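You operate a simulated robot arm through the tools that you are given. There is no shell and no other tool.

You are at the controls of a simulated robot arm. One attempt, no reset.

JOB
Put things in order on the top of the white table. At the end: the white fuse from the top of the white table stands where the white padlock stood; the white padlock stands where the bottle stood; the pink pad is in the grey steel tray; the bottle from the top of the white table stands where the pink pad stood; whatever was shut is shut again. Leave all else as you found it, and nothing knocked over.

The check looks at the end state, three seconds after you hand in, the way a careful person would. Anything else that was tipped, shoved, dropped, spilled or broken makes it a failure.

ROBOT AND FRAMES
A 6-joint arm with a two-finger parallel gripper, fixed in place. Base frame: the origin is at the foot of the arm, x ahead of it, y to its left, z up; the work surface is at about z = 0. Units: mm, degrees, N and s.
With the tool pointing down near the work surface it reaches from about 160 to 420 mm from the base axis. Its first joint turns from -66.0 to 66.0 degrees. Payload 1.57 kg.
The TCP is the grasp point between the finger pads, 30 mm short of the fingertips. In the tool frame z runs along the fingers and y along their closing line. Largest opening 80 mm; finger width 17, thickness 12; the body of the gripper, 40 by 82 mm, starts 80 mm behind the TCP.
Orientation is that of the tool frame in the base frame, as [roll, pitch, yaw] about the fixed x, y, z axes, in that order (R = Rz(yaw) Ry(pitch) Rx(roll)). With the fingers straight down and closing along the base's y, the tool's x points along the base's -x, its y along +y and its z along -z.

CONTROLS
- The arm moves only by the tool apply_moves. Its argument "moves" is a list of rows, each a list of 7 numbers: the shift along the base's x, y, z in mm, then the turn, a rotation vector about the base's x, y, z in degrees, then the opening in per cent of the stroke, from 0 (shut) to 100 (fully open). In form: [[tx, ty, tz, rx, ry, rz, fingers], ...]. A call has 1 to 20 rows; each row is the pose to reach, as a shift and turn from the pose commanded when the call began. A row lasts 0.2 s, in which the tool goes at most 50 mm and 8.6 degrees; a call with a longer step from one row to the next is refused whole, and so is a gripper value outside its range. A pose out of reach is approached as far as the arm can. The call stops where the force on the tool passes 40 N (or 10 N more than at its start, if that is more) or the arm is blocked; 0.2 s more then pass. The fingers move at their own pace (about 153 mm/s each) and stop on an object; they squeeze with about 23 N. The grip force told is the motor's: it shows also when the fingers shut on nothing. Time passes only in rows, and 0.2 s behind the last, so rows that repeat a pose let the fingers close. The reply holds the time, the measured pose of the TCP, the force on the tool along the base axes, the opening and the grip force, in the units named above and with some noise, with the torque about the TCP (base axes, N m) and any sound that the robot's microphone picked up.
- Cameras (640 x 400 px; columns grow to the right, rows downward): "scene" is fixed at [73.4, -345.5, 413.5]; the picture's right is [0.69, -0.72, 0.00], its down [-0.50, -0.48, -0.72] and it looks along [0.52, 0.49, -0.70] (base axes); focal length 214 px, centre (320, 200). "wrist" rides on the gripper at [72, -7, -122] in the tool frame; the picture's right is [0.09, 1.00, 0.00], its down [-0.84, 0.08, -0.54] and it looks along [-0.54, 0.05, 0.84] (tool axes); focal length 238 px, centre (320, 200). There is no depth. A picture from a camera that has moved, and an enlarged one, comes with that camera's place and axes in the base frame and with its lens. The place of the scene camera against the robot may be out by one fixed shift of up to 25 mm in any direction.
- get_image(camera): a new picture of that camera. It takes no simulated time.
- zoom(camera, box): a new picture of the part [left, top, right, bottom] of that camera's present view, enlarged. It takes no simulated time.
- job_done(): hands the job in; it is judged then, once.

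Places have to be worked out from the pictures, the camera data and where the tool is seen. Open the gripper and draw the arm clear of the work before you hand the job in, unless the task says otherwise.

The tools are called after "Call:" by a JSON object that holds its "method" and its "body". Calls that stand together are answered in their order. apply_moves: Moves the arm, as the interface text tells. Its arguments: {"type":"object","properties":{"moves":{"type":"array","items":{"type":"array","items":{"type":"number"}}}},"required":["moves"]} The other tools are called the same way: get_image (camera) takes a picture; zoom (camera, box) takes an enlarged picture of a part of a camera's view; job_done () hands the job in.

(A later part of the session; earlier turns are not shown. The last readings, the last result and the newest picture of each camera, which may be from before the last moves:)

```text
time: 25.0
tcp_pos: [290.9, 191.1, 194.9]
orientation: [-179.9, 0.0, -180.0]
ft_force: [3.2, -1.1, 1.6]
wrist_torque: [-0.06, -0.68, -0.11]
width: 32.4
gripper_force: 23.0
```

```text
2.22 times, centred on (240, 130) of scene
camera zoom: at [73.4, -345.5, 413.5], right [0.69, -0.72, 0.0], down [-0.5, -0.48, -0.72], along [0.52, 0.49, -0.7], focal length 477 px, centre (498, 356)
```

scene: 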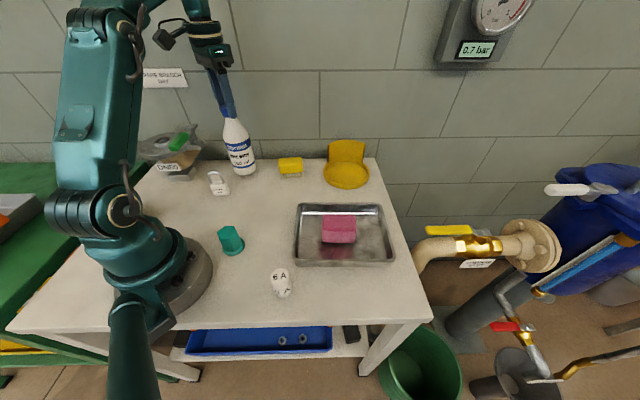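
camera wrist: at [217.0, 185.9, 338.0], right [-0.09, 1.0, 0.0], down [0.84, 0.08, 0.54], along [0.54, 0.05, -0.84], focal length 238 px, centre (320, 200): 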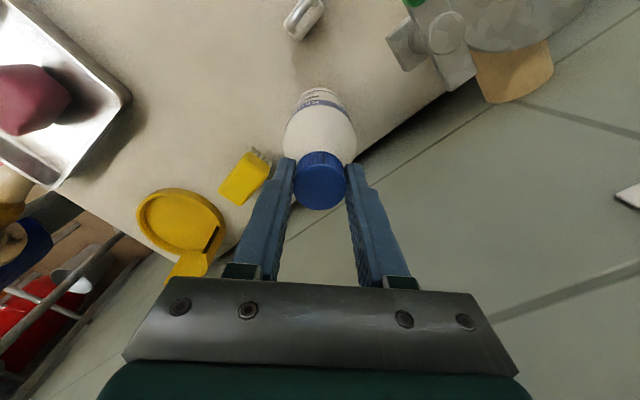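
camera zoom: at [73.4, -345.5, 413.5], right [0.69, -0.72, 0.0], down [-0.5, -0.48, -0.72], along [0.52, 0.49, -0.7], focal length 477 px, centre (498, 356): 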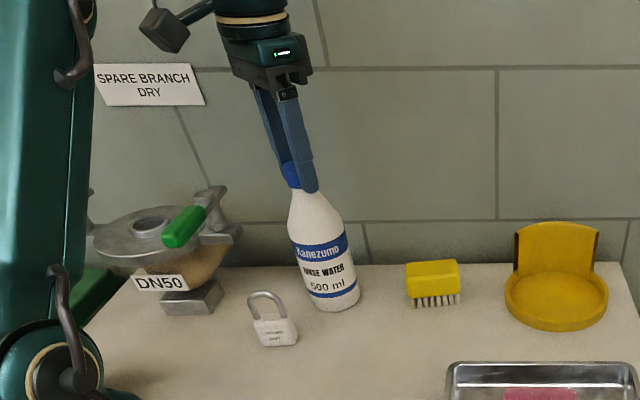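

The bottle stands upright (its lean matches the perspective of verticals there). I open the fingers and rise straight up.

Call:
{"method": "apply_moves", "body": {"moves": [[0, 0, 0.8, 0, 0, 0, 50], [0, 0, 0.8, 0, 0, 0, 80], [0, 0, 0.8, 0, 0, 0, 100], [0, 0, 0.8, 0, 0, 0, 100], [0, 0, 15, 0, 0, 0, 100], [0, 0, 35, 0, 0, 0, 100], [-10, -5, 45, 0, 0, 0, 100], [-10, -5, 45, 0, 0, 0, 100]]}}

Call:
{"method": "get_image", "body": {"camera": "wrist"}}

Call:
{"method": "zoom", "body": {"camera": "scene", "box": [160, 40, 320, 220]}}

```text
time: 26.8
tcp_pos: [280.9, 186.6, 240.4]
orientation: [-179.9, 0.1, -179.9]
ft_force: [1.1, 0.5, 1.2]
wrist_torque: [0.02, -0.01, -0.01]
width: 79.7
gripper_force: 0.1
```

```text
taken
camera wrist: at [206.5, 179.9, 362.5], right [-0.09, 1.0, 0.0], down [0.84, 0.08, 0.54], along [0.54, 0.05, -0.84], focal length 238 px, centre (320, 200)
```

wrist: 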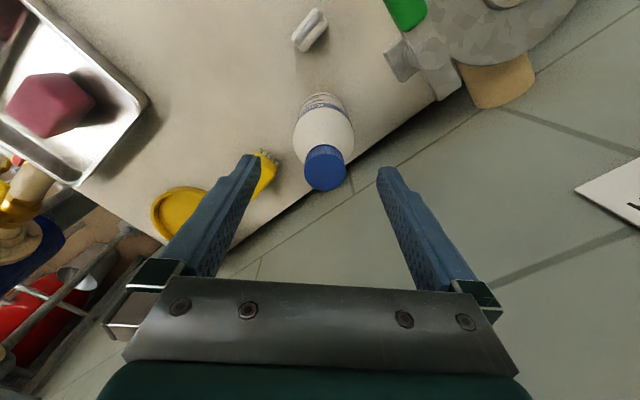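

```text
2.22 times, centred on (240, 130) of scene
camera zoom: at [73.4, -345.5, 413.5], right [0.69, -0.72, 0.0], down [-0.5, -0.48, -0.72], along [0.52, 0.49, -0.7], focal length 477 px, centre (498, 356)
```

zoom: 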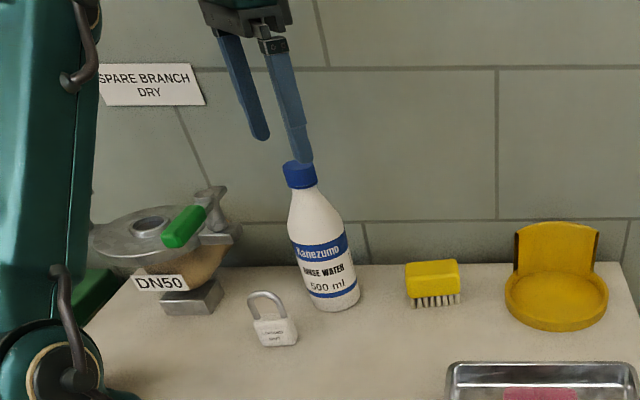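

The bottle stands free and upright on the pad's spot. Now the padlock: I zoom in on it from here (it is almost under the camera).

Call:
{"method": "zoom", "body": {"camera": "wrist", "box": [250, 0, 370, 75]}}

Call:
{"method": "zoom", "body": {"camera": "scene", "box": [190, 160, 250, 205]}}

Call:
{"method": "zoom", "body": {"camera": "scene", "box": [100, 80, 260, 200]}}

```text
5.33 times, centred on (310, 38) of wrist
camera zoom: at [206.5, 179.9, 362.5], right [-0.09, 1.0, 0.0], down [0.84, 0.08, 0.54], along [0.54, 0.05, -0.84], focal length 1271 px, centre (373, 1067)
```

zoom: 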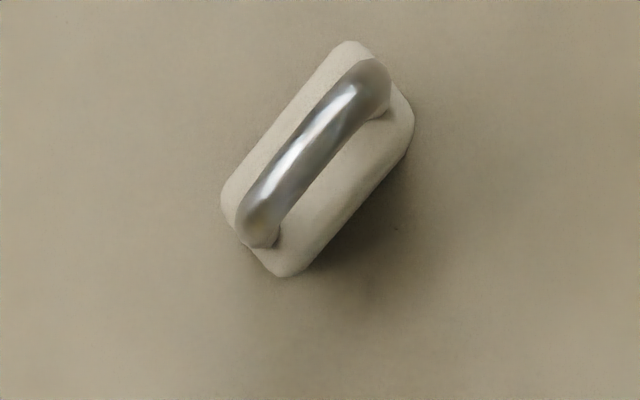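

```text
8.89 times, centred on (220, 182) of scene
camera zoom: at [73.4, -345.5, 413.5], right [0.69, -0.72, 0.0], down [-0.5, -0.48, -0.72], along [0.52, 0.49, -0.7], focal length 1906 px, centre (1209, 356)
```

zoom: 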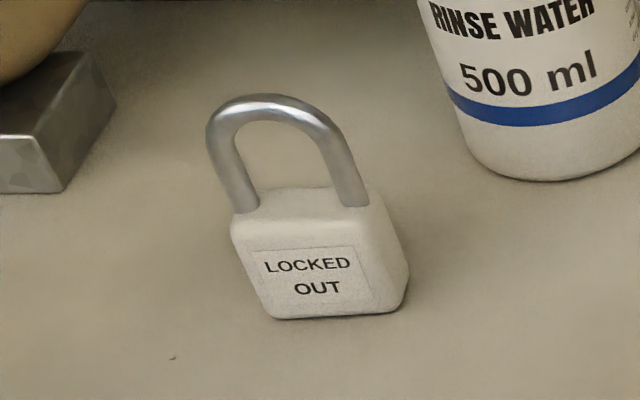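

```text
3.33 times, centred on (180, 140) of scene
camera zoom: at [73.4, -345.5, 413.5], right [0.69, -0.72, 0.0], down [-0.5, -0.48, -0.72], along [0.52, 0.49, -0.7], focal length 715 px, centre (787, 400)
```

zoom: 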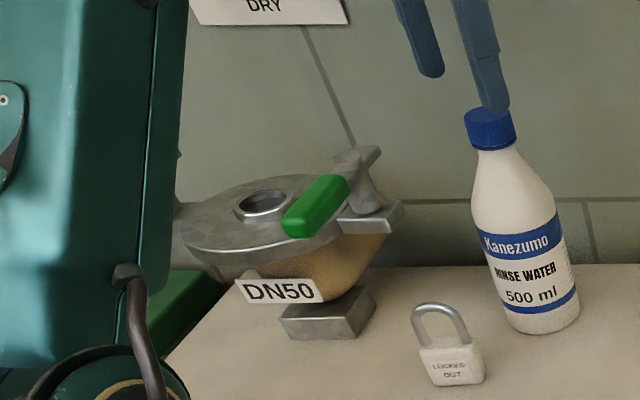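

The padlock is at ≈ (192,165) with long axis ~143°, but the DN50 clamp handle ends near (141,204,146), so a plain downward grasp could bump the camera or gripper body. I move to a viewpoint on the base side, turned so that the closing line follows the padlock's length, to measure handle and padlock better.

Call:
{"method": "apply_moves", "body": {"moves": [[-10, -10, 5, 0, 0, 8.2, 100], [-22, -22, 10, 0, 0, 16.4, 100], [-36, -36, 10, 0, 0, 24.6, 100], [-50, -50, 10, 0, 0, 32.8, 100], [-66, -62, 10, 0, 0, 41, 100], [-78, -74, 10, 0, 0, 49, 100], [-80, -75, 10, 0, 0, 53, 100], [-80, -75, 10, 0, 0, 53, 100]]}}

Call:
{"method": "get_image", "body": {"camera": "wrist"}}

Call:
{"method": "get_image", "body": {"camera": "scene"}}

```text
time: 28.6
tcp_pos: [200.6, 110.2, 252.8]
orientation: [179.9, 0.1, -127.0]
ft_force: [0.7, -0.1, 0.3]
wrist_torque: [0.01, 0.02, -0.01]
width: 80.0
gripper_force: 0.1
```

```text
taken
camera wrist: at [160.7, 49.5, 374.0], right [-0.85, 0.53, 0.0], down [0.44, 0.71, 0.54], along [0.29, 0.46, -0.84], focal length 238 px, centre (320, 200)
```

wrist: 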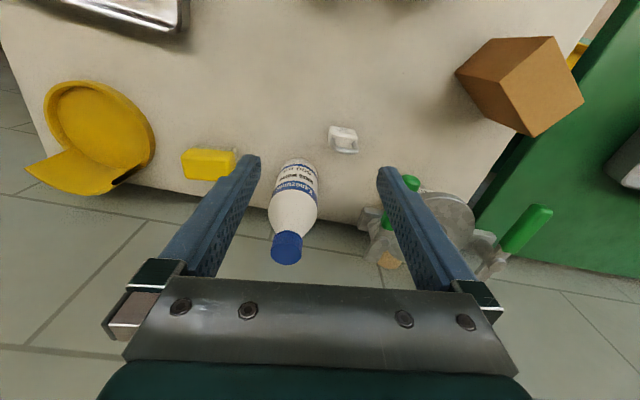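

```text
taken
```

scene: 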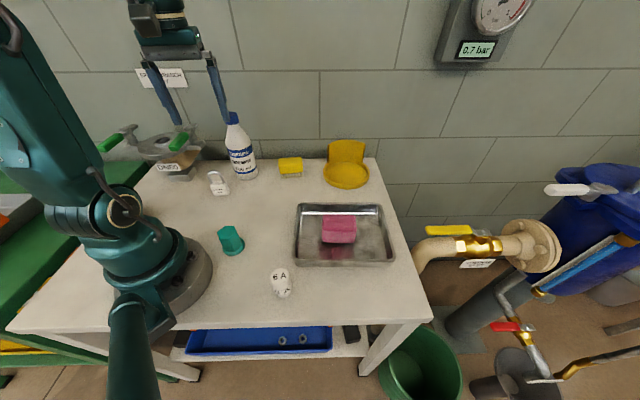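

A brown box stands on the table at about (-30,220), well outside the work. I zoom on the padlock and the clamp handle.

Call:
{"method": "zoom", "body": {"camera": "wrist", "box": [300, 110, 400, 170]}}

Call:
{"method": "zoom", "body": {"camera": "wrist", "box": [340, 150, 560, 290]}}

Call:
{"method": "zoom", "body": {"camera": "scene", "box": [90, 100, 250, 220]}}

```text
6.40 times, centred on (350, 140) of wrist
camera zoom: at [160.7, 49.5, 374.0], right [-0.85, 0.53, 0.0], down [0.44, 0.71, 0.54], along [0.29, 0.46, -0.84], focal length 1525 px, centre (128, 584)
```

zoom: 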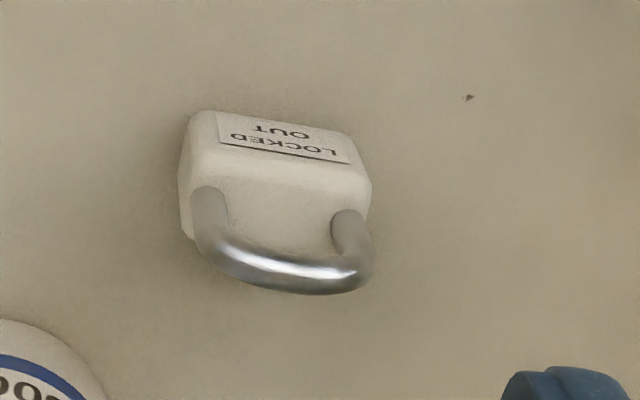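

```text
2.86 times, centred on (450, 220) of wrist
camera zoom: at [160.7, 49.5, 374.0], right [-0.85, 0.53, 0.0], down [0.44, 0.71, 0.54], along [0.29, 0.46, -0.84], focal length 681 px, centre (-51, 143)
```

zoom: 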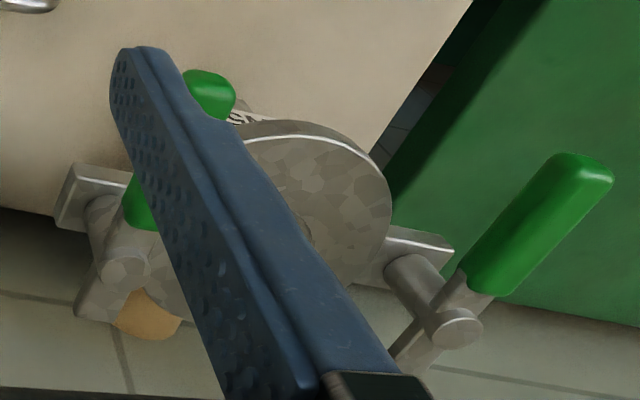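

```text
3.33 times, centred on (170, 160) of scene
camera zoom: at [73.4, -345.5, 413.5], right [0.69, -0.72, 0.0], down [-0.5, -0.48, -0.72], along [0.52, 0.49, -0.7], focal length 715 px, centre (820, 333)
```

zoom: 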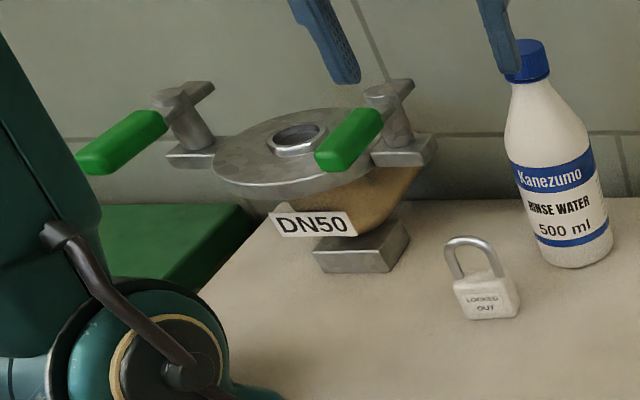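

Handle end is at ≈ (141,201,147), about 63 mm from the padlock centre ≈ (193.5,165.5) along its length direction. I approach with the gripper leaned 15° back toward the base (about the closing line), giving clearance, and hover at z≈150 to check.

Call:
{"method": "apply_moves", "body": {"moves": [[-2, 15, -20, 6, -4.5, 0, 75], [-4, 32, -45, 12, -9, 0, 75], [-6, 48, -80, 12, -9, 0, 75], [-7, 55, -100, 12, -9, 0, 75], [-7, 55, -100, 12, -9, 0, 75]]}}

Call:
{"method": "get_image", "body": {"camera": "wrist"}}

Call:
{"method": "get_image", "body": {"camera": "scene"}}

```text
time: 29.8
tcp_pos: [192.6, 162.8, 150.6]
orientation: [-179.9, 15.1, -127.1]
ft_force: [-0.6, -0.6, 0.4]
wrist_torque: [0.02, -0.02, 0.02]
width: 60.1
gripper_force: 0.0
```

```text
taken
camera wrist: at [136.3, 79.1, 250.1], right [-0.85, 0.53, -0.02], down [0.34, 0.58, 0.74], along [0.41, 0.62, -0.67], focal length 238 px, centre (320, 200)
```

wrist: 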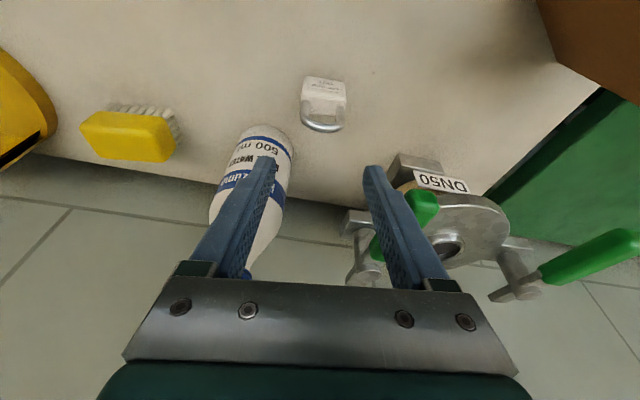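

```text
taken
```

scene: 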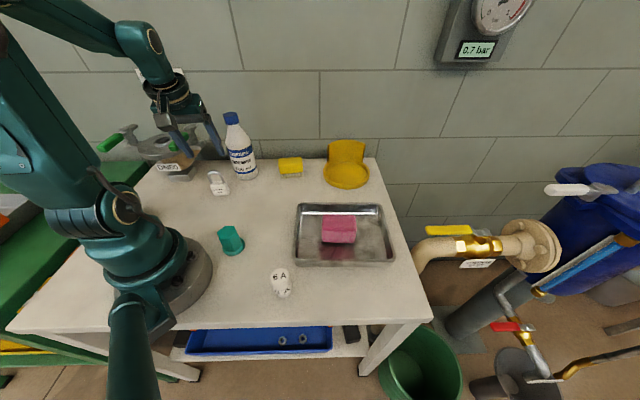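

The lean works. I zoom on the padlock and the right finger/handle region.

Call:
{"method": "zoom", "body": {"camera": "wrist", "box": [270, 60, 380, 145]}}

Call:
{"method": "zoom", "body": {"camera": "scene", "box": [100, 60, 280, 210]}}

```text
4.71 times, centred on (325, 102) of wrist
camera zoom: at [136.3, 79.1, 250.1], right [-0.85, 0.53, -0.02], down [0.34, 0.58, 0.74], along [0.41, 0.62, -0.67], focal length 1122 px, centre (296, 659)
```

zoom: 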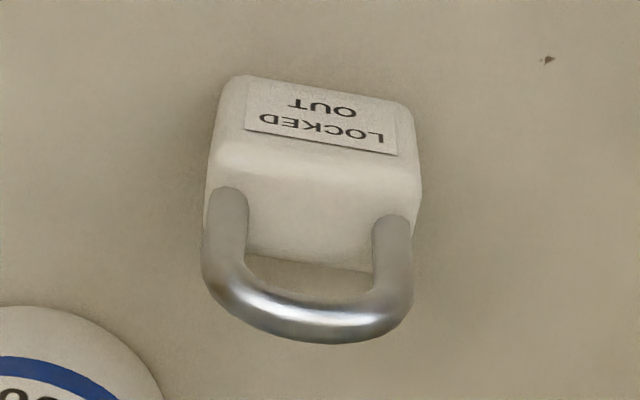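

```text
2.67 times, centred on (190, 135) of scene
camera zoom: at [73.4, -345.5, 413.5], right [0.69, -0.72, 0.0], down [-0.5, -0.48, -0.72], along [0.52, 0.49, -0.7], focal length 572 px, centre (667, 373)
```

zoom: 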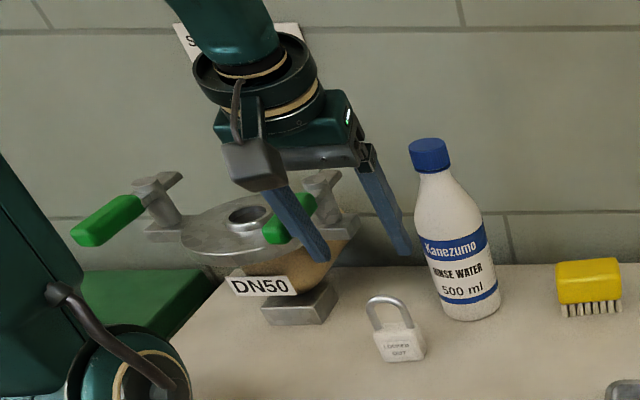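

Padlock centre ≈ (194,166), top of body z≈40, long axis ≈ 140°. With the lean, keeping the present xy centres the fingers on the body ends; I correct yaw by -2.5° and descend to z≈75 first.

Call:
{"method": "apply_moves", "body": {"moves": [[0, 1, -25, 0, 0, -2.5, 75], [0, 1, -50, 0, 0, -2.5, 75], [0, 1, -75, 0, 0, -2.5, 75], [0, 1, -75, 0, 0, -2.5, 75]]}}

Call:
{"method": "get_image", "body": {"camera": "wrist"}}

Call:
{"method": "zoom", "body": {"camera": "scene", "box": [100, 60, 280, 210]}}

```text
time: 30.8
tcp_pos: [193.1, 167.0, 77.0]
orientation: [179.9, 15.1, -129.5]
ft_force: [0.0, 0.1, -0.3]
wrist_torque: [-0.03, 0.01, 0.01]
width: 59.9
gripper_force: 0.0
```

```text
taken
camera wrist: at [133.1, 84.9, 176.3], right [-0.82, 0.57, -0.02], down [0.37, 0.56, 0.74], along [0.43, 0.6, -0.67], focal length 238 px, centre (320, 200)
```

wrist: 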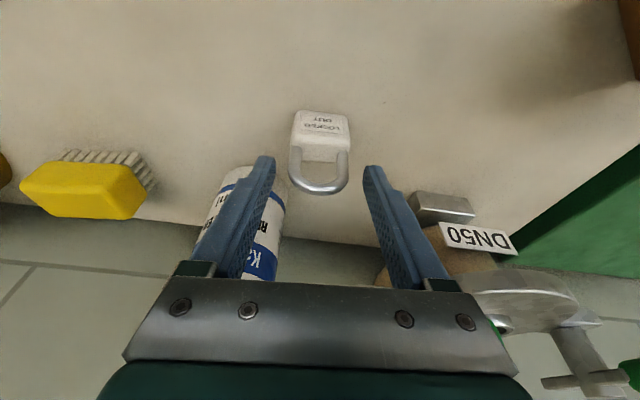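

```text
2.67 times, centred on (190, 135) of scene
camera zoom: at [73.4, -345.5, 413.5], right [0.69, -0.72, 0.0], down [-0.5, -0.48, -0.72], along [0.52, 0.49, -0.7], focal length 572 px, centre (667, 373)
```

zoom: 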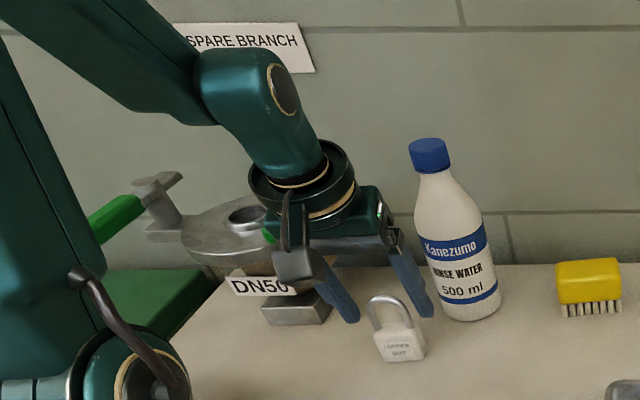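

Now much closer; I zoom to check the padlock's centering between the fingers.

Call:
{"method": "zoom", "body": {"camera": "wrist", "box": [240, 90, 400, 210]}}

Call:
{"method": "zoom", "body": {"camera": "scene", "box": [170, 100, 270, 200]}}

```text
3.33 times, centred on (320, 150) of wrist
camera zoom: at [133.1, 84.9, 176.3], right [-0.82, 0.57, -0.02], down [0.37, 0.56, 0.74], along [0.43, 0.6, -0.67], focal length 794 px, centre (320, 367)
```

zoom: 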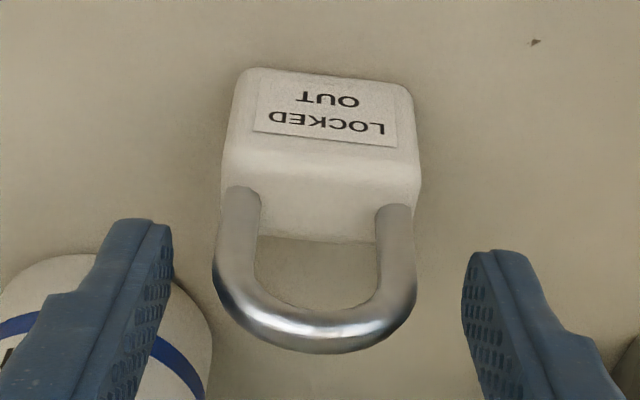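

```text
4.00 times, centred on (220, 150) of scene
camera zoom: at [73.4, -345.5, 413.5], right [0.69, -0.72, 0.0], down [-0.5, -0.48, -0.72], along [0.52, 0.49, -0.7], focal length 858 px, centre (720, 400)
```

zoom: 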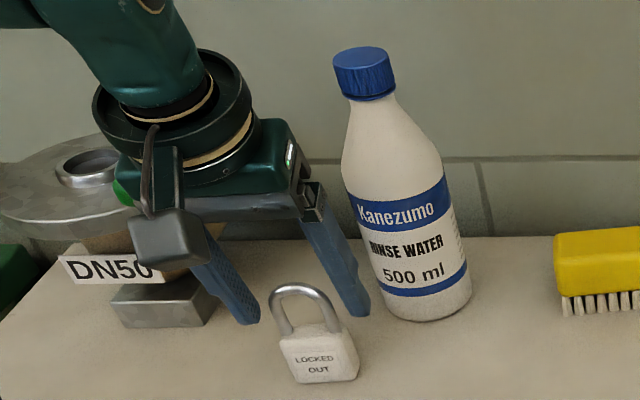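

Centred between the fingers; long axis seen here ≈ 138°. I shift (-1.5,-3), trim yaw by -2°, descend to z≈37 and close slowly.

Call:
{"method": "apply_moves", "body": {"moves": [[-1.5, -3, -12, 0, 0, -2, 75], [-1.5, -3, -26, 0, 0, -2, 75], [-1.5, -3, -36, 0, 0, -2, 75], [-1.5, -3, -39, 0, 0, -2, 75], [-1.5, -3, -39, 0, 0, -2, 75]]}}

Call:
{"method": "get_image", "body": {"camera": "wrist"}}

Call:
{"method": "zoom", "body": {"camera": "scene", "box": [140, 100, 260, 210]}}

```text
time: 32.0
tcp_pos: [191.8, 163.6, 36.8]
orientation: [-180.0, 15.1, -131.5]
ft_force: [-0.4, -0.7, -0.3]
wrist_torque: [0.01, 0.02, -0.01]
width: 60.2
gripper_force: 0.0
```

```text
taken
camera wrist: at [129.9, 84.2, 136.0], right [-0.8, 0.59, -0.02], down [0.38, 0.55, 0.74], along [0.45, 0.59, -0.67], focal length 238 px, centre (320, 200)
```

wrist: 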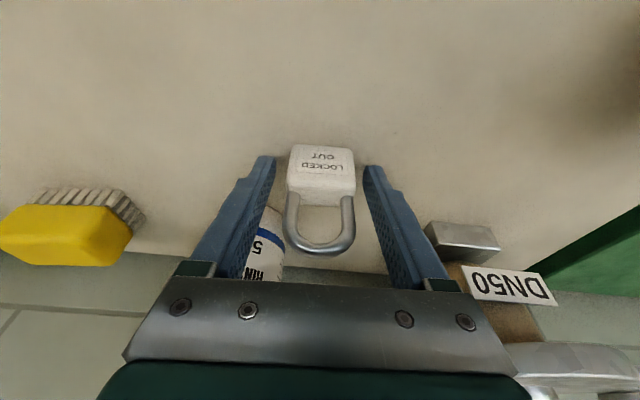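

```text
3.64 times, centred on (200, 155) of scene
camera zoom: at [73.4, -345.5, 413.5], right [0.69, -0.72, 0.0], down [-0.5, -0.48, -0.72], along [0.52, 0.49, -0.7], focal length 780 px, centre (756, 364)
```

zoom: 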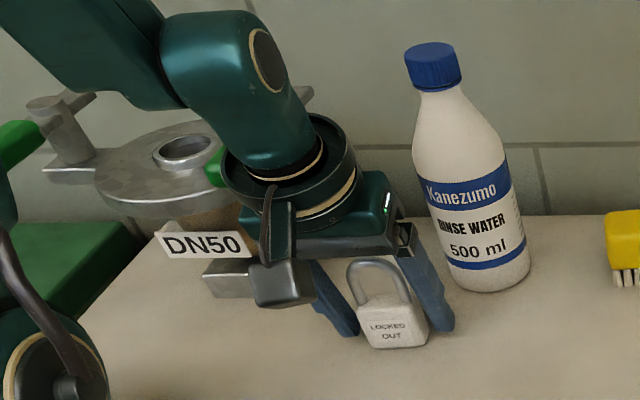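

The padlock body is between the fingertips and nothing is touching. I close the fingers.

Call:
{"method": "apply_moves", "body": {"moves": [[0, 0, 0, 0, 0, 0, 60], [0, 0, 0, 0, 0, 0, 50], [0, 0, 0, 0, 0, 0, 20], [0, 0, 0, 0, 0, 0, 0], [0, 0, 0, 0, 0, 0, 0]]}}

Call:
{"method": "get_image", "body": {"camera": "wrist"}}

```text
time: 33.2
tcp_pos: [193.6, 163.6, 36.2]
orientation: [180.0, 15.0, -131.5]
ft_force: [0.7, 0.6, 0.8]
wrist_torque: [0.01, 0.0, 0.0]
width: 41.7
gripper_force: 22.5
```

```text
taken
camera wrist: at [130.0, 84.3, 136.1], right [-0.8, 0.59, -0.02], down [0.38, 0.55, 0.74], along [0.45, 0.59, -0.67], focal length 238 px, centre (320, 200)
```

wrist: 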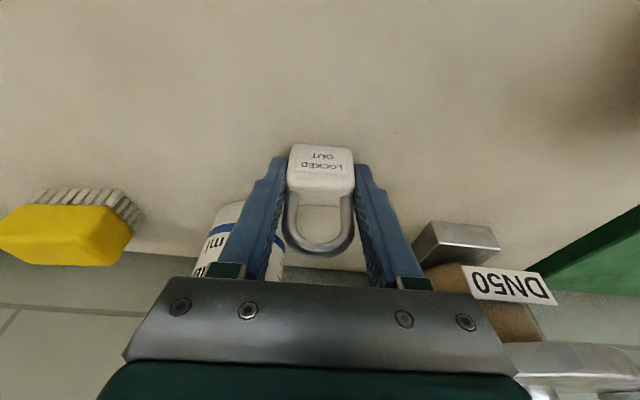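

Gripped at 41.7 mm. I lift it straight up and watch the load.

Call:
{"method": "apply_moves", "body": {"moves": [[0, 0, 6, 0, 0, 0, 0], [0, 0, 20, 0, 0, 0, 0], [0, 0, 45, 0, 0, 0, 0], [0, 0, 75, 0, 0, 0, 0], [0, 0, 95, 0, 0, 0, 0], [0, 0, 95, 0, 0, 0, 0]]}}

Call:
{"method": "get_image", "body": {"camera": "wrist"}}

Call:
{"method": "get_image", "body": {"camera": "scene"}}

```text
time: 34.6
tcp_pos: [193.7, 165.2, 131.9]
orientation: [179.9, 15.1, -131.5]
ft_force: [0.9, 1.2, -1.8]
wrist_torque: [0.01, 0.01, -0.01]
width: 41.3
gripper_force: 23.2
```

```text
taken
camera wrist: at [130.0, 85.1, 230.7], right [-0.8, 0.59, -0.02], down [0.39, 0.55, 0.74], along [0.45, 0.59, -0.67], focal length 238 px, centre (320, 200)
```

wrist: 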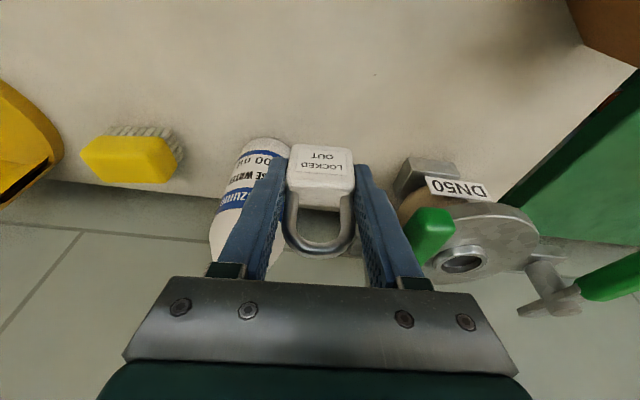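

```text
taken
```

scene: 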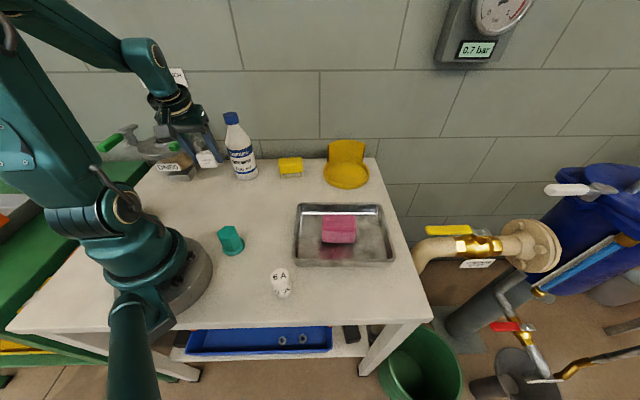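

The padlock hangs upright. I carry it across to above the bottle's former spot ≈ (291,10.5).

Call:
{"method": "apply_moves", "body": {"moves": [[10, -16, 0, 0, 0, 0, 0], [24, -38, 0, 0, 0, 0, 0], [38, -62, 0, 0, 0, 0, 0], [52, -85, 0, 0, 0, 0, 0], [66, -108, 0, 0, 0, 0, 0], [80, -130, 0, 0, 0, 0, 0], [91, -148, 0, 0, 0, 0, 0], [96, -156, 0, 0, 0, 0, 0], [96, -156, 0, 0, 0, 0, 0]]}}

Call:
{"method": "get_image", "body": {"camera": "wrist"}}

Call:
{"method": "get_image", "body": {"camera": "scene"}}

```text
time: 36.6
tcp_pos: [287.1, 8.2, 131.6]
orientation: [180.0, 15.1, -131.5]
ft_force: [-1.0, -0.9, -1.1]
wrist_torque: [-0.02, 0.02, 0.01]
width: 41.8
gripper_force: 22.8
```

```text
taken
camera wrist: at [224.5, -72.5, 231.8], right [-0.8, 0.59, -0.02], down [0.38, 0.55, 0.74], along [0.45, 0.59, -0.67], focal length 238 px, centre (320, 200)
```

wrist: 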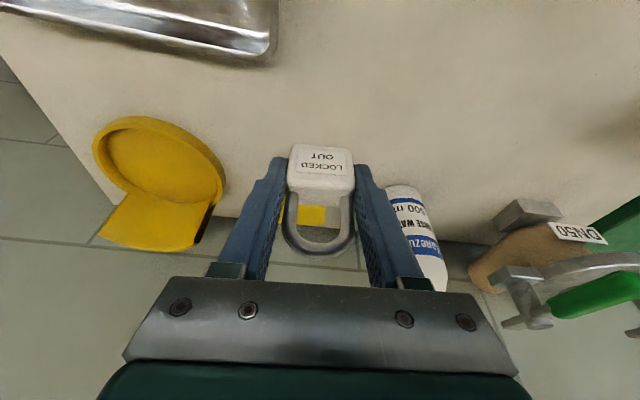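

```text
taken
```

scene: 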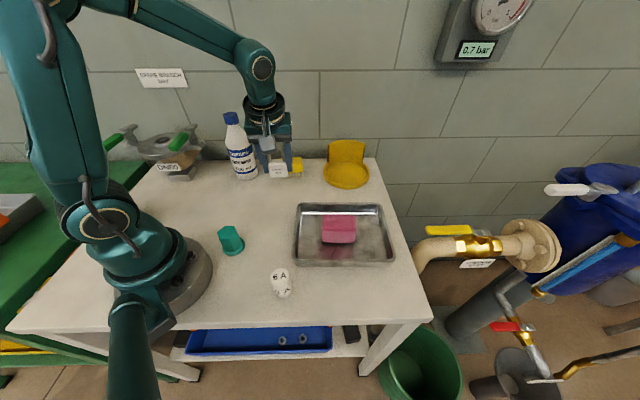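

I zoom to get the padlock's offset from the TCP for a precise set-down.

Call:
{"method": "zoom", "body": {"camera": "wrist", "box": [260, 130, 380, 270]}}

Call:
{"method": "zoom", "body": {"camera": "scene", "box": [210, 80, 330, 220]}}

```text
2.86 times, centred on (320, 200) of wrist
camera zoom: at [224.5, -72.5, 231.8], right [-0.8, 0.59, -0.02], down [0.38, 0.55, 0.74], along [0.45, 0.59, -0.67], focal length 681 px, centre (320, 200)
```

zoom: 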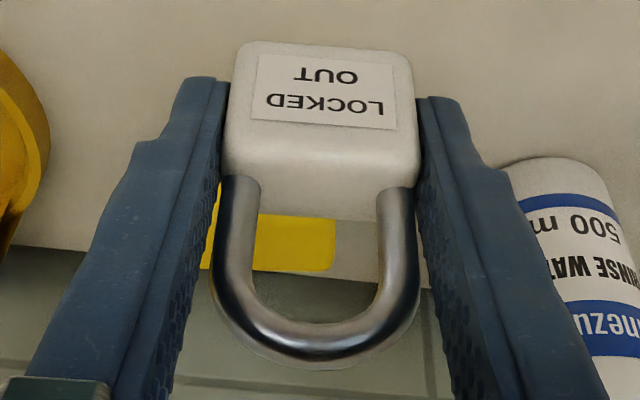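

```text
2.86 times, centred on (270, 150) of scene
camera zoom: at [73.4, -345.5, 413.5], right [0.69, -0.72, 0.0], down [-0.5, -0.48, -0.72], along [0.52, 0.49, -0.7], focal length 613 px, centre (463, 343)
```

zoom: 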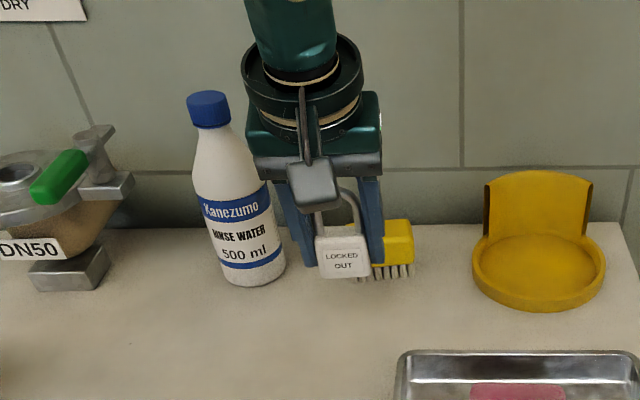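

Padlock centre sits at TCP+(1.4,2.4). I shift (+2.7,+0.8) to bring it to (291,10.7) and lower to just above the table.

Call:
{"method": "apply_moves", "body": {"moves": [[2.7, 0.8, -25, 0, 0, 0, 0], [2.7, 0.8, -55, 0, 0, 0, 0], [2.7, 0.8, -80, 0, 0, 0, 0], [2.7, 0.8, -91, 0, 0, 0, 0], [2.7, 0.8, -91, 0, 0, 0, 0]]}}

Call:
{"method": "get_image", "body": {"camera": "wrist"}}

Call:
{"method": "zoom", "body": {"camera": "scene", "box": [210, 80, 330, 220]}}

```text
time: 37.8
tcp_pos: [290.0, 8.6, 39.6]
orientation: [180.0, 15.0, -131.6]
ft_force: [-1.2, 0.9, -1.4]
wrist_torque: [0.03, -0.02, 0.0]
width: 41.5
gripper_force: 23.4
```

```text
taken
camera wrist: at [226.9, -70.7, 139.5], right [-0.8, 0.59, -0.02], down [0.39, 0.55, 0.74], along [0.45, 0.59, -0.67], focal length 238 px, centre (320, 200)
```

wrist: 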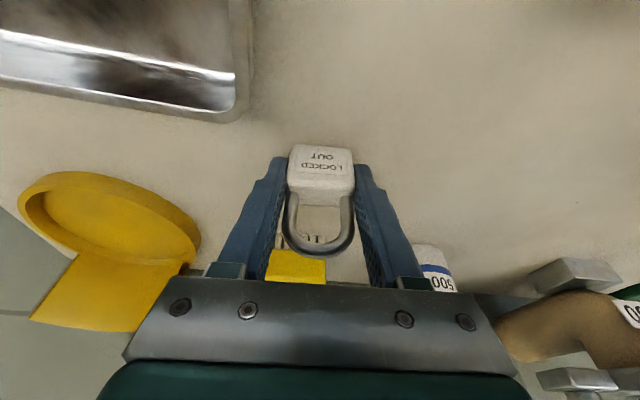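

```text
2.86 times, centred on (270, 150) of scene
camera zoom: at [73.4, -345.5, 413.5], right [0.69, -0.72, 0.0], down [-0.5, -0.48, -0.72], along [0.52, 0.49, -0.7], focal length 613 px, centre (463, 343)
```

zoom: 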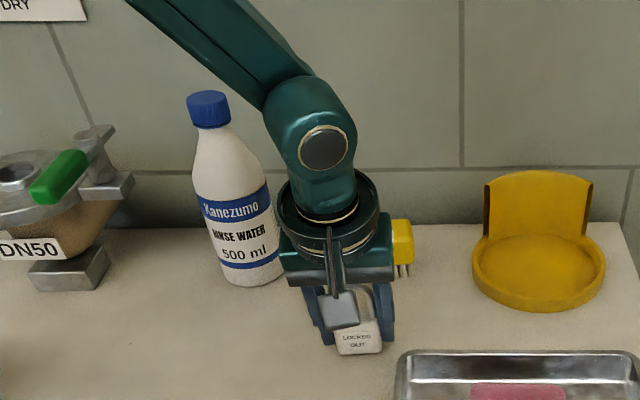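

The scene picture shows the padlock's foot at pixel (284,202), where the bottle's foot was. I lower the last few millimetres.

Call:
{"method": "apply_moves", "body": {"moves": [[0, 0, -1.5, 0, 0, 0, 0], [0, 0, -3, 0, 0, 0, 0], [0, 0, -3, 0, 0, 0, 0]]}}

```text
time: 38.6
tcp_pos: [289.6, 8.9, 38.2]
orientation: [179.8, 15.0, -131.5]
ft_force: [-0.4, -0.1, -0.8]
wrist_torque: [-0.02, -0.01, 0.01]
width: 41.7
gripper_force: 22.7
```

Call:
{"method": "apply_moves", "body": {"moves": [[0, 0, -1, 0, 0, 0, 0], [0, 0, -2, 0, 0, 0, 0], [0, 0, -2, 0, 0, 0, 0]]}}

```text
time: 39.4
tcp_pos: [291.5, 7.9, 34.9]
orientation: [180.0, 15.2, -131.7]
ft_force: [-7.0, 6.6, 22.5]
wrist_torque: [0.2, 0.11, 0.05]
width: 41.6
gripper_force: 22.8
```

Contact at 22 N; I ease off 1.2 mm, then open to ~58 mm and withdraw straight up.

Call:
{"method": "apply_moves", "body": {"moves": [[0, 0, 1.2, 0, 0, 0, 0], [0, 0, 1.2, 0, 0, 0, 55], [0, 0, 1.2, 0, 0, 0, 65], [0, 0, 1.2, 0, 0, 0, 75], [0, 0, 1.2, 0, 0, 0, 75]]}}

Call:
{"method": "get_image", "body": {"camera": "wrist"}}

```text
time: 40.6
tcp_pos: [290.2, 9.7, 35.9]
orientation: [180.0, 15.1, -131.6]
ft_force: [0.8, -0.4, 0.1]
wrist_torque: [0.0, 0.01, 0.04]
width: 59.7
gripper_force: 0.0
```

```text
taken
camera wrist: at [227.2, -71.5, 135.6], right [-0.8, 0.59, -0.02], down [0.38, 0.55, 0.74], along [0.45, 0.59, -0.67], focal length 238 px, centre (320, 200)
```

wrist: 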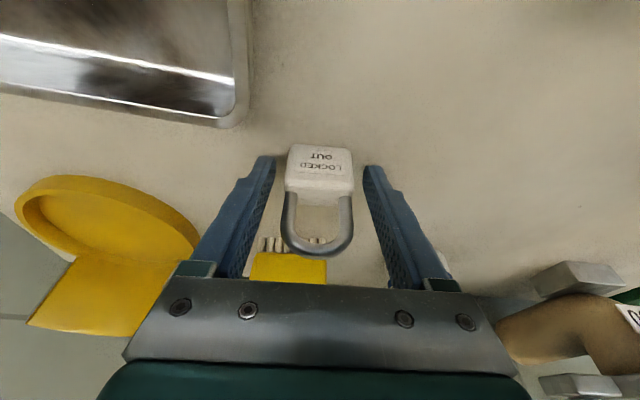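

Released cleanly and standing. I rise straight up first.

Call:
{"method": "apply_moves", "body": {"moves": [[0, 0, 10, 0, 0, 0, 75], [0, 0, 40, 0, 0, 0, 75], [0, 0, 80, 0, 0, 0, 75], [0, 0, 120, 0, 0, 0, 75], [0, 0, 150, 0, 0, 0, 75], [0, 0, 150, 0, 0, 0, 75]]}}

Call:
{"method": "get_image", "body": {"camera": "wrist"}}

Call:
{"method": "get_image", "body": {"camera": "scene"}}

```text
time: 42.0
tcp_pos: [285.7, 6.4, 185.8]
orientation: [179.9, 15.0, -131.6]
ft_force: [-0.4, 0.7, -0.7]
wrist_torque: [-0.01, -0.02, 0.02]
width: 59.9
gripper_force: 0.0
```

```text
taken
camera wrist: at [224.3, -72.5, 285.8], right [-0.8, 0.59, -0.02], down [0.39, 0.55, 0.74], along [0.45, 0.59, -0.67], focal length 238 px, centre (320, 200)
```

wrist: 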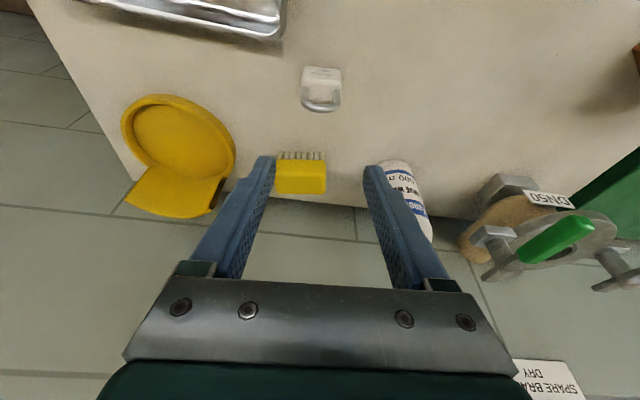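

```text
taken
```

scene: 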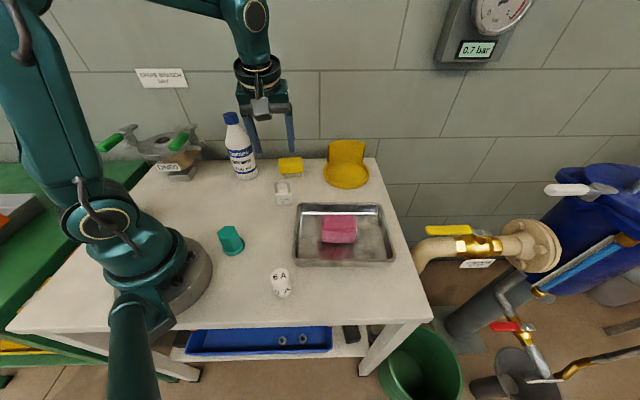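

Padlock stands well on the bottle's spot. Now I go to the fuse (≈ (137,-178), ~52 mm tall, ~29 mm wide), turning by -55° and keeping the lean, to a hover for a look.

Call:
{"method": "apply_moves", "body": {"moves": [[-15, -20, 5, 0, 0, -8, 75], [-35, -45, 5, 0, 0, -16, 75], [-58, -72, 5, 0, 0, -24, 75], [-80, -100, 0, 0, 0, -32, 75], [-103, -128, 0, 0, 0, -40, 75], [-126, -157, -5, 0, 0, -48, 75], [-144, -178, -10, 0, 0, -55.5, 75], [-150, -186, -16, 0, 0, -55.5, 75], [-150, -186, -16, 0, 0, -55.5, 75]]}}

Call:
{"method": "get_image", "body": {"camera": "wrist"}}

Call:
{"method": "get_image", "body": {"camera": "scene"}}

```text
time: 44.0
tcp_pos: [140.0, -176.4, 172.0]
orientation: [180.0, 15.1, 172.9]
ft_force: [0.7, 0.7, 0.2]
wrist_torque: [-0.03, 0.0, 0.01]
width: 59.8
gripper_force: 0.1
```

```text
taken
camera wrist: at [37.5, -170.3, 271.0], right [0.03, 1.0, -0.02], down [0.67, -0.01, 0.74], along [0.74, -0.04, -0.67], focal length 238 px, centre (320, 200)
```

wrist: 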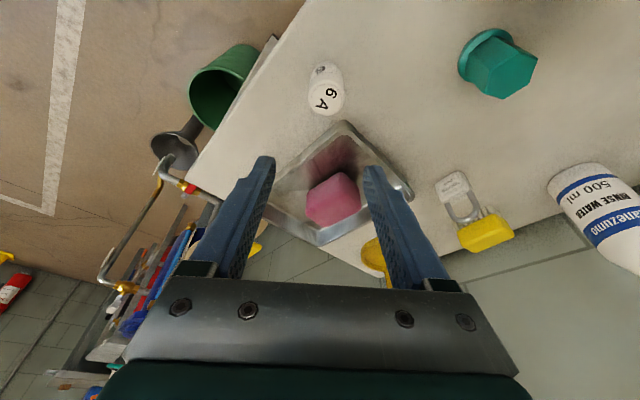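

```text
taken
```

scene: 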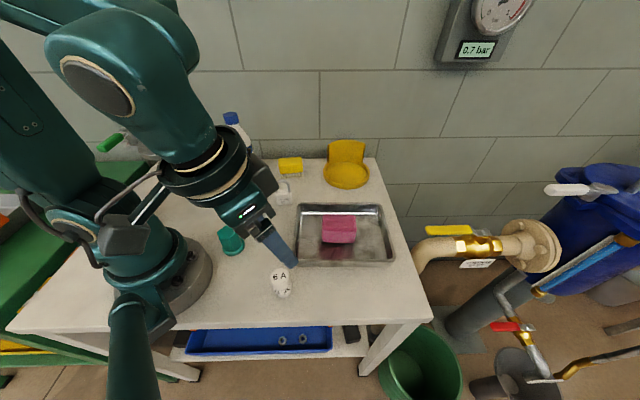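

Call:
{"method": "zoom", "body": {"camera": "wrist", "box": [270, 50, 390, 130]}}

Call:
{"method": "zoom", "body": {"camera": "scene", "box": [40, 80, 360, 310]}}

```text
5.00 times, centred on (330, 90) of wrist
camera zoom: at [37.5, -170.3, 271.0], right [0.03, 1.0, -0.02], down [0.67, -0.01, 0.74], along [0.74, -0.04, -0.67], focal length 1192 px, centre (270, 750)
```

zoom: 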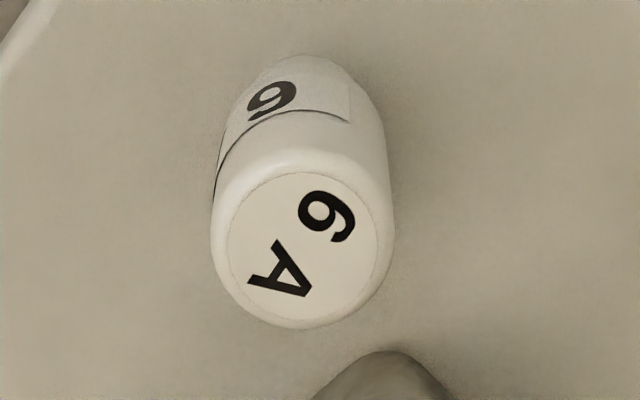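

```text
1.74 times, centred on (200, 195) of scene
camera zoom: at [73.4, -345.5, 413.5], right [0.69, -0.72, 0.0], down [-0.5, -0.48, -0.72], along [0.52, 0.49, -0.7], focal length 373 px, centre (529, 209)
```

zoom: 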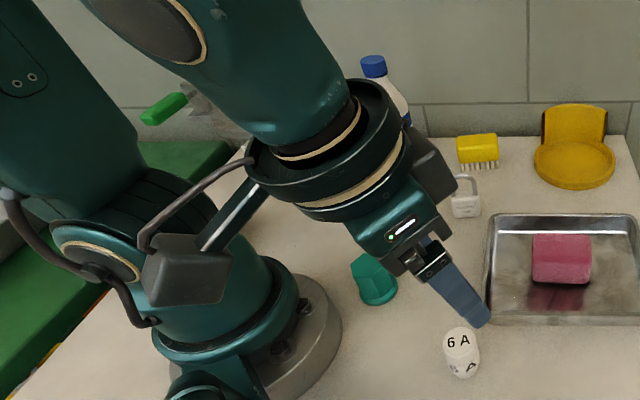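

Fuse centre ≈ (139,-172), height ≈ 52, diameter ≈ 31. I shift (-4,+5) and descend partway to z≈92, then recheck.

Call:
{"method": "apply_moves", "body": {"moves": [[-2, 2, -25, 0, 0, 0, 75], [-4, 5, -55, 0, 0, 0, 75], [-4, 5, -80, 0, 0, 0, 75], [-4, 5, -80, 0, 0, 0, 75]]}}

Call:
{"method": "get_image", "body": {"camera": "wrist"}}

Call:
{"method": "zoom", "body": {"camera": "wrist", "box": [240, 60, 400, 200]}}

Call:
{"method": "get_image", "body": {"camera": "scene"}}

```text
time: 45.0
tcp_pos: [135.7, -174.1, 93.4]
orientation: [180.0, 15.1, 172.9]
ft_force: [0.3, 0.6, -0.1]
wrist_torque: [0.01, -0.02, -0.05]
width: 60.2
gripper_force: 0.0
```

```text
taken
camera wrist: at [34.3, -167.7, 192.1], right [0.03, 1.0, -0.02], down [0.67, -0.01, 0.74], along [0.74, -0.04, -0.67], focal length 238 px, centre (320, 200)
```

wrist: 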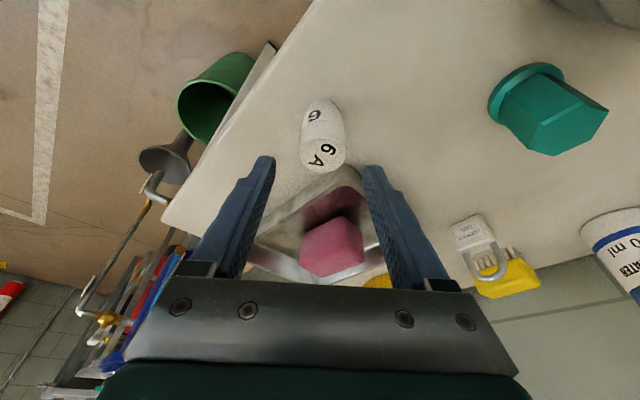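

```text
2.86 times, centred on (320, 130) of wrist
camera zoom: at [34.3, -167.7, 192.1], right [0.03, 1.0, -0.02], down [0.67, -0.01, 0.74], along [0.74, -0.04, -0.67], focal length 681 px, centre (320, 400)
```

zoom: 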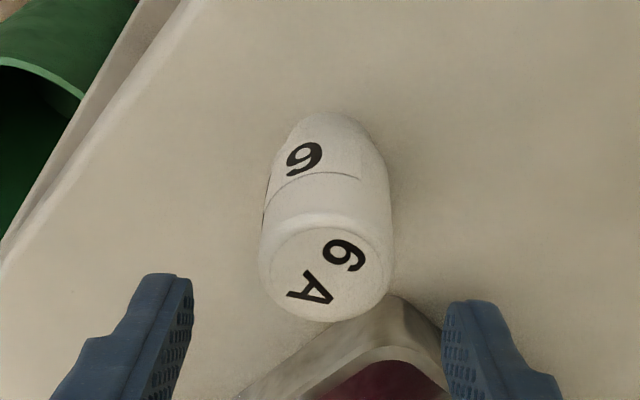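

```text
taken
```

scene: 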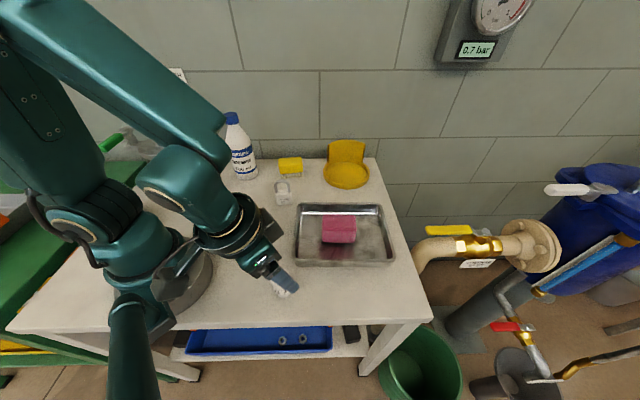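

Fuse centre ≈ (139.3,-172), top z≈53. I shift +2.3 in y, descend to z≈46 and close slowly.

Call:
{"method": "apply_moves", "body": {"moves": [[0, 2.3, -15, 0, 0, 0, 75], [0, 2.3, -32, 0, 0, 0, 75], [0, 2.3, -43, 0, 0, 0, 75], [0, 2.3, -47, 0, 0, 0, 75], [0, 2.3, -47, 0, 0, 0, 75]]}}

Call:
{"method": "get_image", "body": {"camera": "wrist"}}

Call:
{"method": "zoom", "body": {"camera": "scene", "box": [120, 160, 400, 340]}}

```text
time: 46.2
tcp_pos: [136.2, -171.5, 44.4]
orientation: [179.9, 15.1, 172.9]
ft_force: [0.6, -0.3, 0.6]
wrist_torque: [0.04, 0.0, 0.03]
width: 60.1
gripper_force: 0.0
```

```text
taken
camera wrist: at [33.1, -165.1, 142.5], right [0.03, 1.0, -0.02], down [0.67, -0.01, 0.74], along [0.74, -0.04, -0.67], focal length 238 px, centre (320, 200)
```

wrist: 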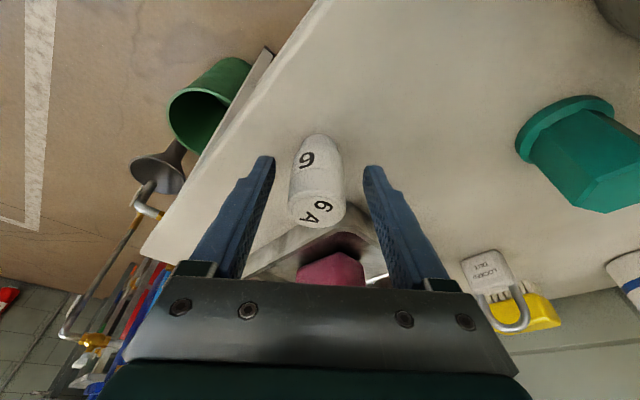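

```text
2.22 times, centred on (260, 250) of scene
camera zoom: at [73.4, -345.5, 413.5], right [0.69, -0.72, 0.0], down [-0.5, -0.48, -0.72], along [0.52, 0.49, -0.7], focal length 477 px, centre (453, 89)
```

zoom: 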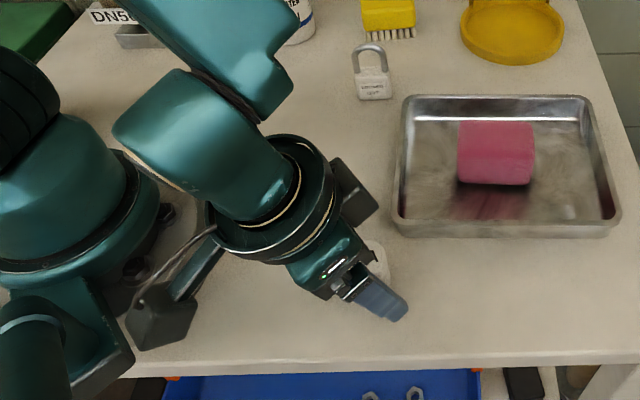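

The fuse is centred between the fingertips. I close on it.

Call:
{"method": "apply_moves", "body": {"moves": [[0, 0, 0, 0, 0, 0, 55], [0, 0, 0, 0, 0, 0, 42], [0, 0, 0, 0, 0, 0, 20], [0, 0, 0, 0, 0, 0, 0], [0, 0, 0, 0, 0, 0, 0]]}}

Call:
{"method": "zoom", "body": {"camera": "wrist", "box": [240, 110, 400, 250]}}

```text
time: 47.4
tcp_pos: [135.1, -171.5, 44.3]
orientation: [180.0, 15.1, 173.0]
ft_force: [0.0, -0.9, 0.4]
wrist_torque: [-0.03, -0.02, 0.01]
width: 32.9
gripper_force: 22.9
```

```text
2.86 times, centred on (320, 180) of wrist
camera zoom: at [33.2, -165.1, 142.6], right [0.03, 1.0, -0.02], down [0.67, -0.01, 0.74], along [0.74, -0.04, -0.67], focal length 681 px, centre (320, 257)
```

zoom: 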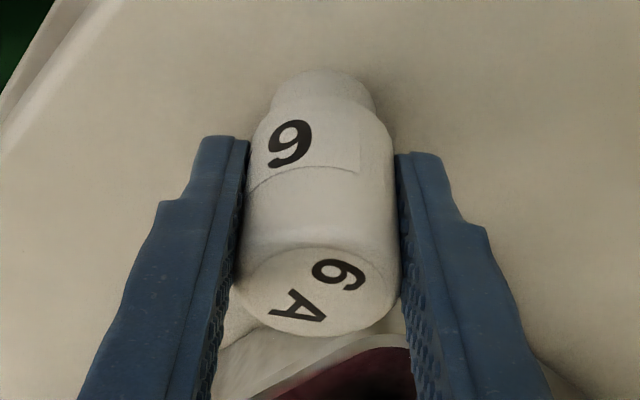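

Fuse held (32.9 mm). I lift it straight up to z≈170.

Call:
{"method": "apply_moves", "body": {"moves": [[0, 0, 6, 0, 0, 0, 0], [0, 0, 28, 0, 0, 0, 0], [0, 0, 62, 0, 0, 0, 0], [0, 0, 98, 0, 0, 0, 0], [0, 0, 126, 0, 0, 0, 0], [0, 0, 126, 0, 0, 0, 0]]}}

Call:
{"method": "get_image", "body": {"camera": "wrist"}}

Call:
{"method": "get_image", "body": {"camera": "scene"}}

```text
time: 48.8
tcp_pos: [135.4, -168.5, 170.8]
orientation: [-180.0, 15.1, 172.9]
ft_force: [-0.2, -0.6, -1.2]
wrist_torque: [0.01, -0.01, -0.02]
width: 32.9
gripper_force: 23.1
```

```text
taken
camera wrist: at [32.6, -162.9, 270.3], right [0.03, 1.0, -0.02], down [0.67, -0.01, 0.74], along [0.74, -0.04, -0.67], focal length 238 px, centre (320, 200)
```

wrist: 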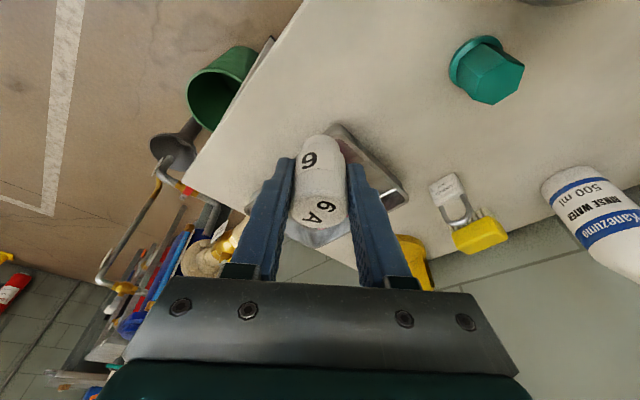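

```text
taken
```

scene: 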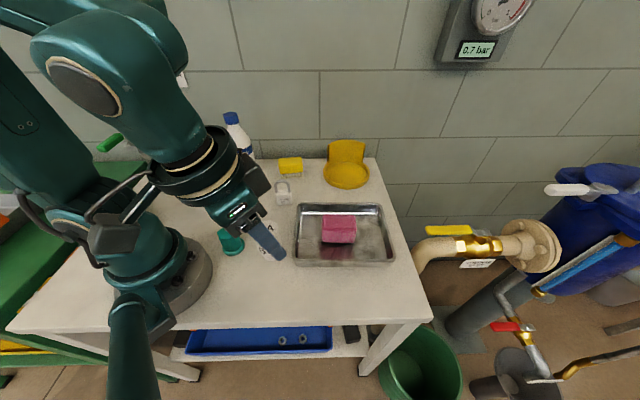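

The fuse is held steady at the same attitude. I swing it around the base side at z≈170, turning +55.5° so the lean ends as it was for the padlock, to above the padlock's old spot.

Call:
{"method": "apply_moves", "body": {"moves": [[19.5, 21.5, 0, 0, 0, 5, 0], [42.5, 49.5, 0, 0, 0, 11, 0], [64.5, 79.5, 0, 0, 0, 17, 0], [80.5, 111.5, 0, 0, 0, 23, 0], [90.5, 145.5, 0, 0, 0, 29, 0], [94.5, 179.5, 0, 0, 0, 35, 0], [92.5, 213.5, 0, 0, 0, 41, 0], [86.5, 247.5, 0, 0, 0, 47, 0], [77.5, 279.5, 0, 0, 0, 52, 0], [67.5, 309.5, 0, 0, 0, 55.5, 0], [58.5, 329.5, 0, 0, 0, 55.5, 0], [55.5, 334.5, 0, 0, 0, 55.5, 0], [55.5, 334.5, 0, 0, 0, 55.5, 0]]}}

Call:
{"method": "get_image", "body": {"camera": "wrist"}}

Call:
{"method": "get_image", "body": {"camera": "scene"}}

```text
time: 51.6
tcp_pos: [190.1, 166.5, 169.1]
orientation: [179.9, 15.1, -131.5]
ft_force: [-0.2, 0.0, -1.3]
wrist_torque: [0.0, 0.03, 0.01]
width: 33.3
gripper_force: 22.7
```

```text
taken
camera wrist: at [126.9, 86.1, 268.3], right [-0.8, 0.59, -0.02], down [0.38, 0.55, 0.74], along [0.45, 0.59, -0.67], focal length 238 px, centre (320, 200)
```

wrist: 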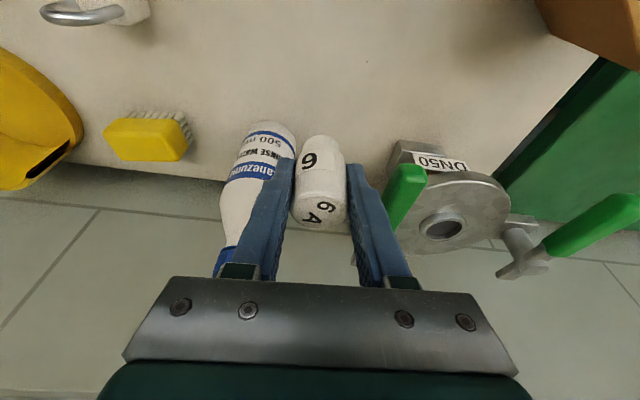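

```text
taken
```

scene: 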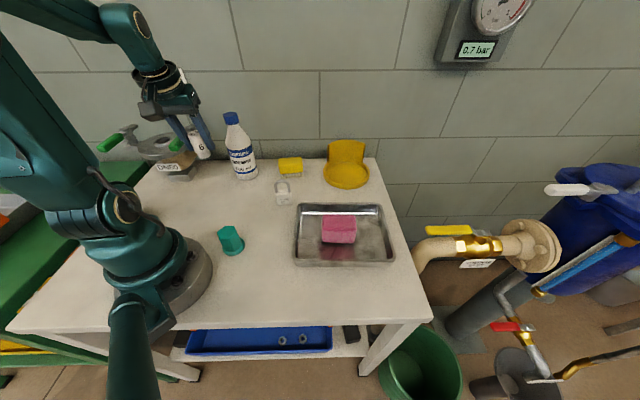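

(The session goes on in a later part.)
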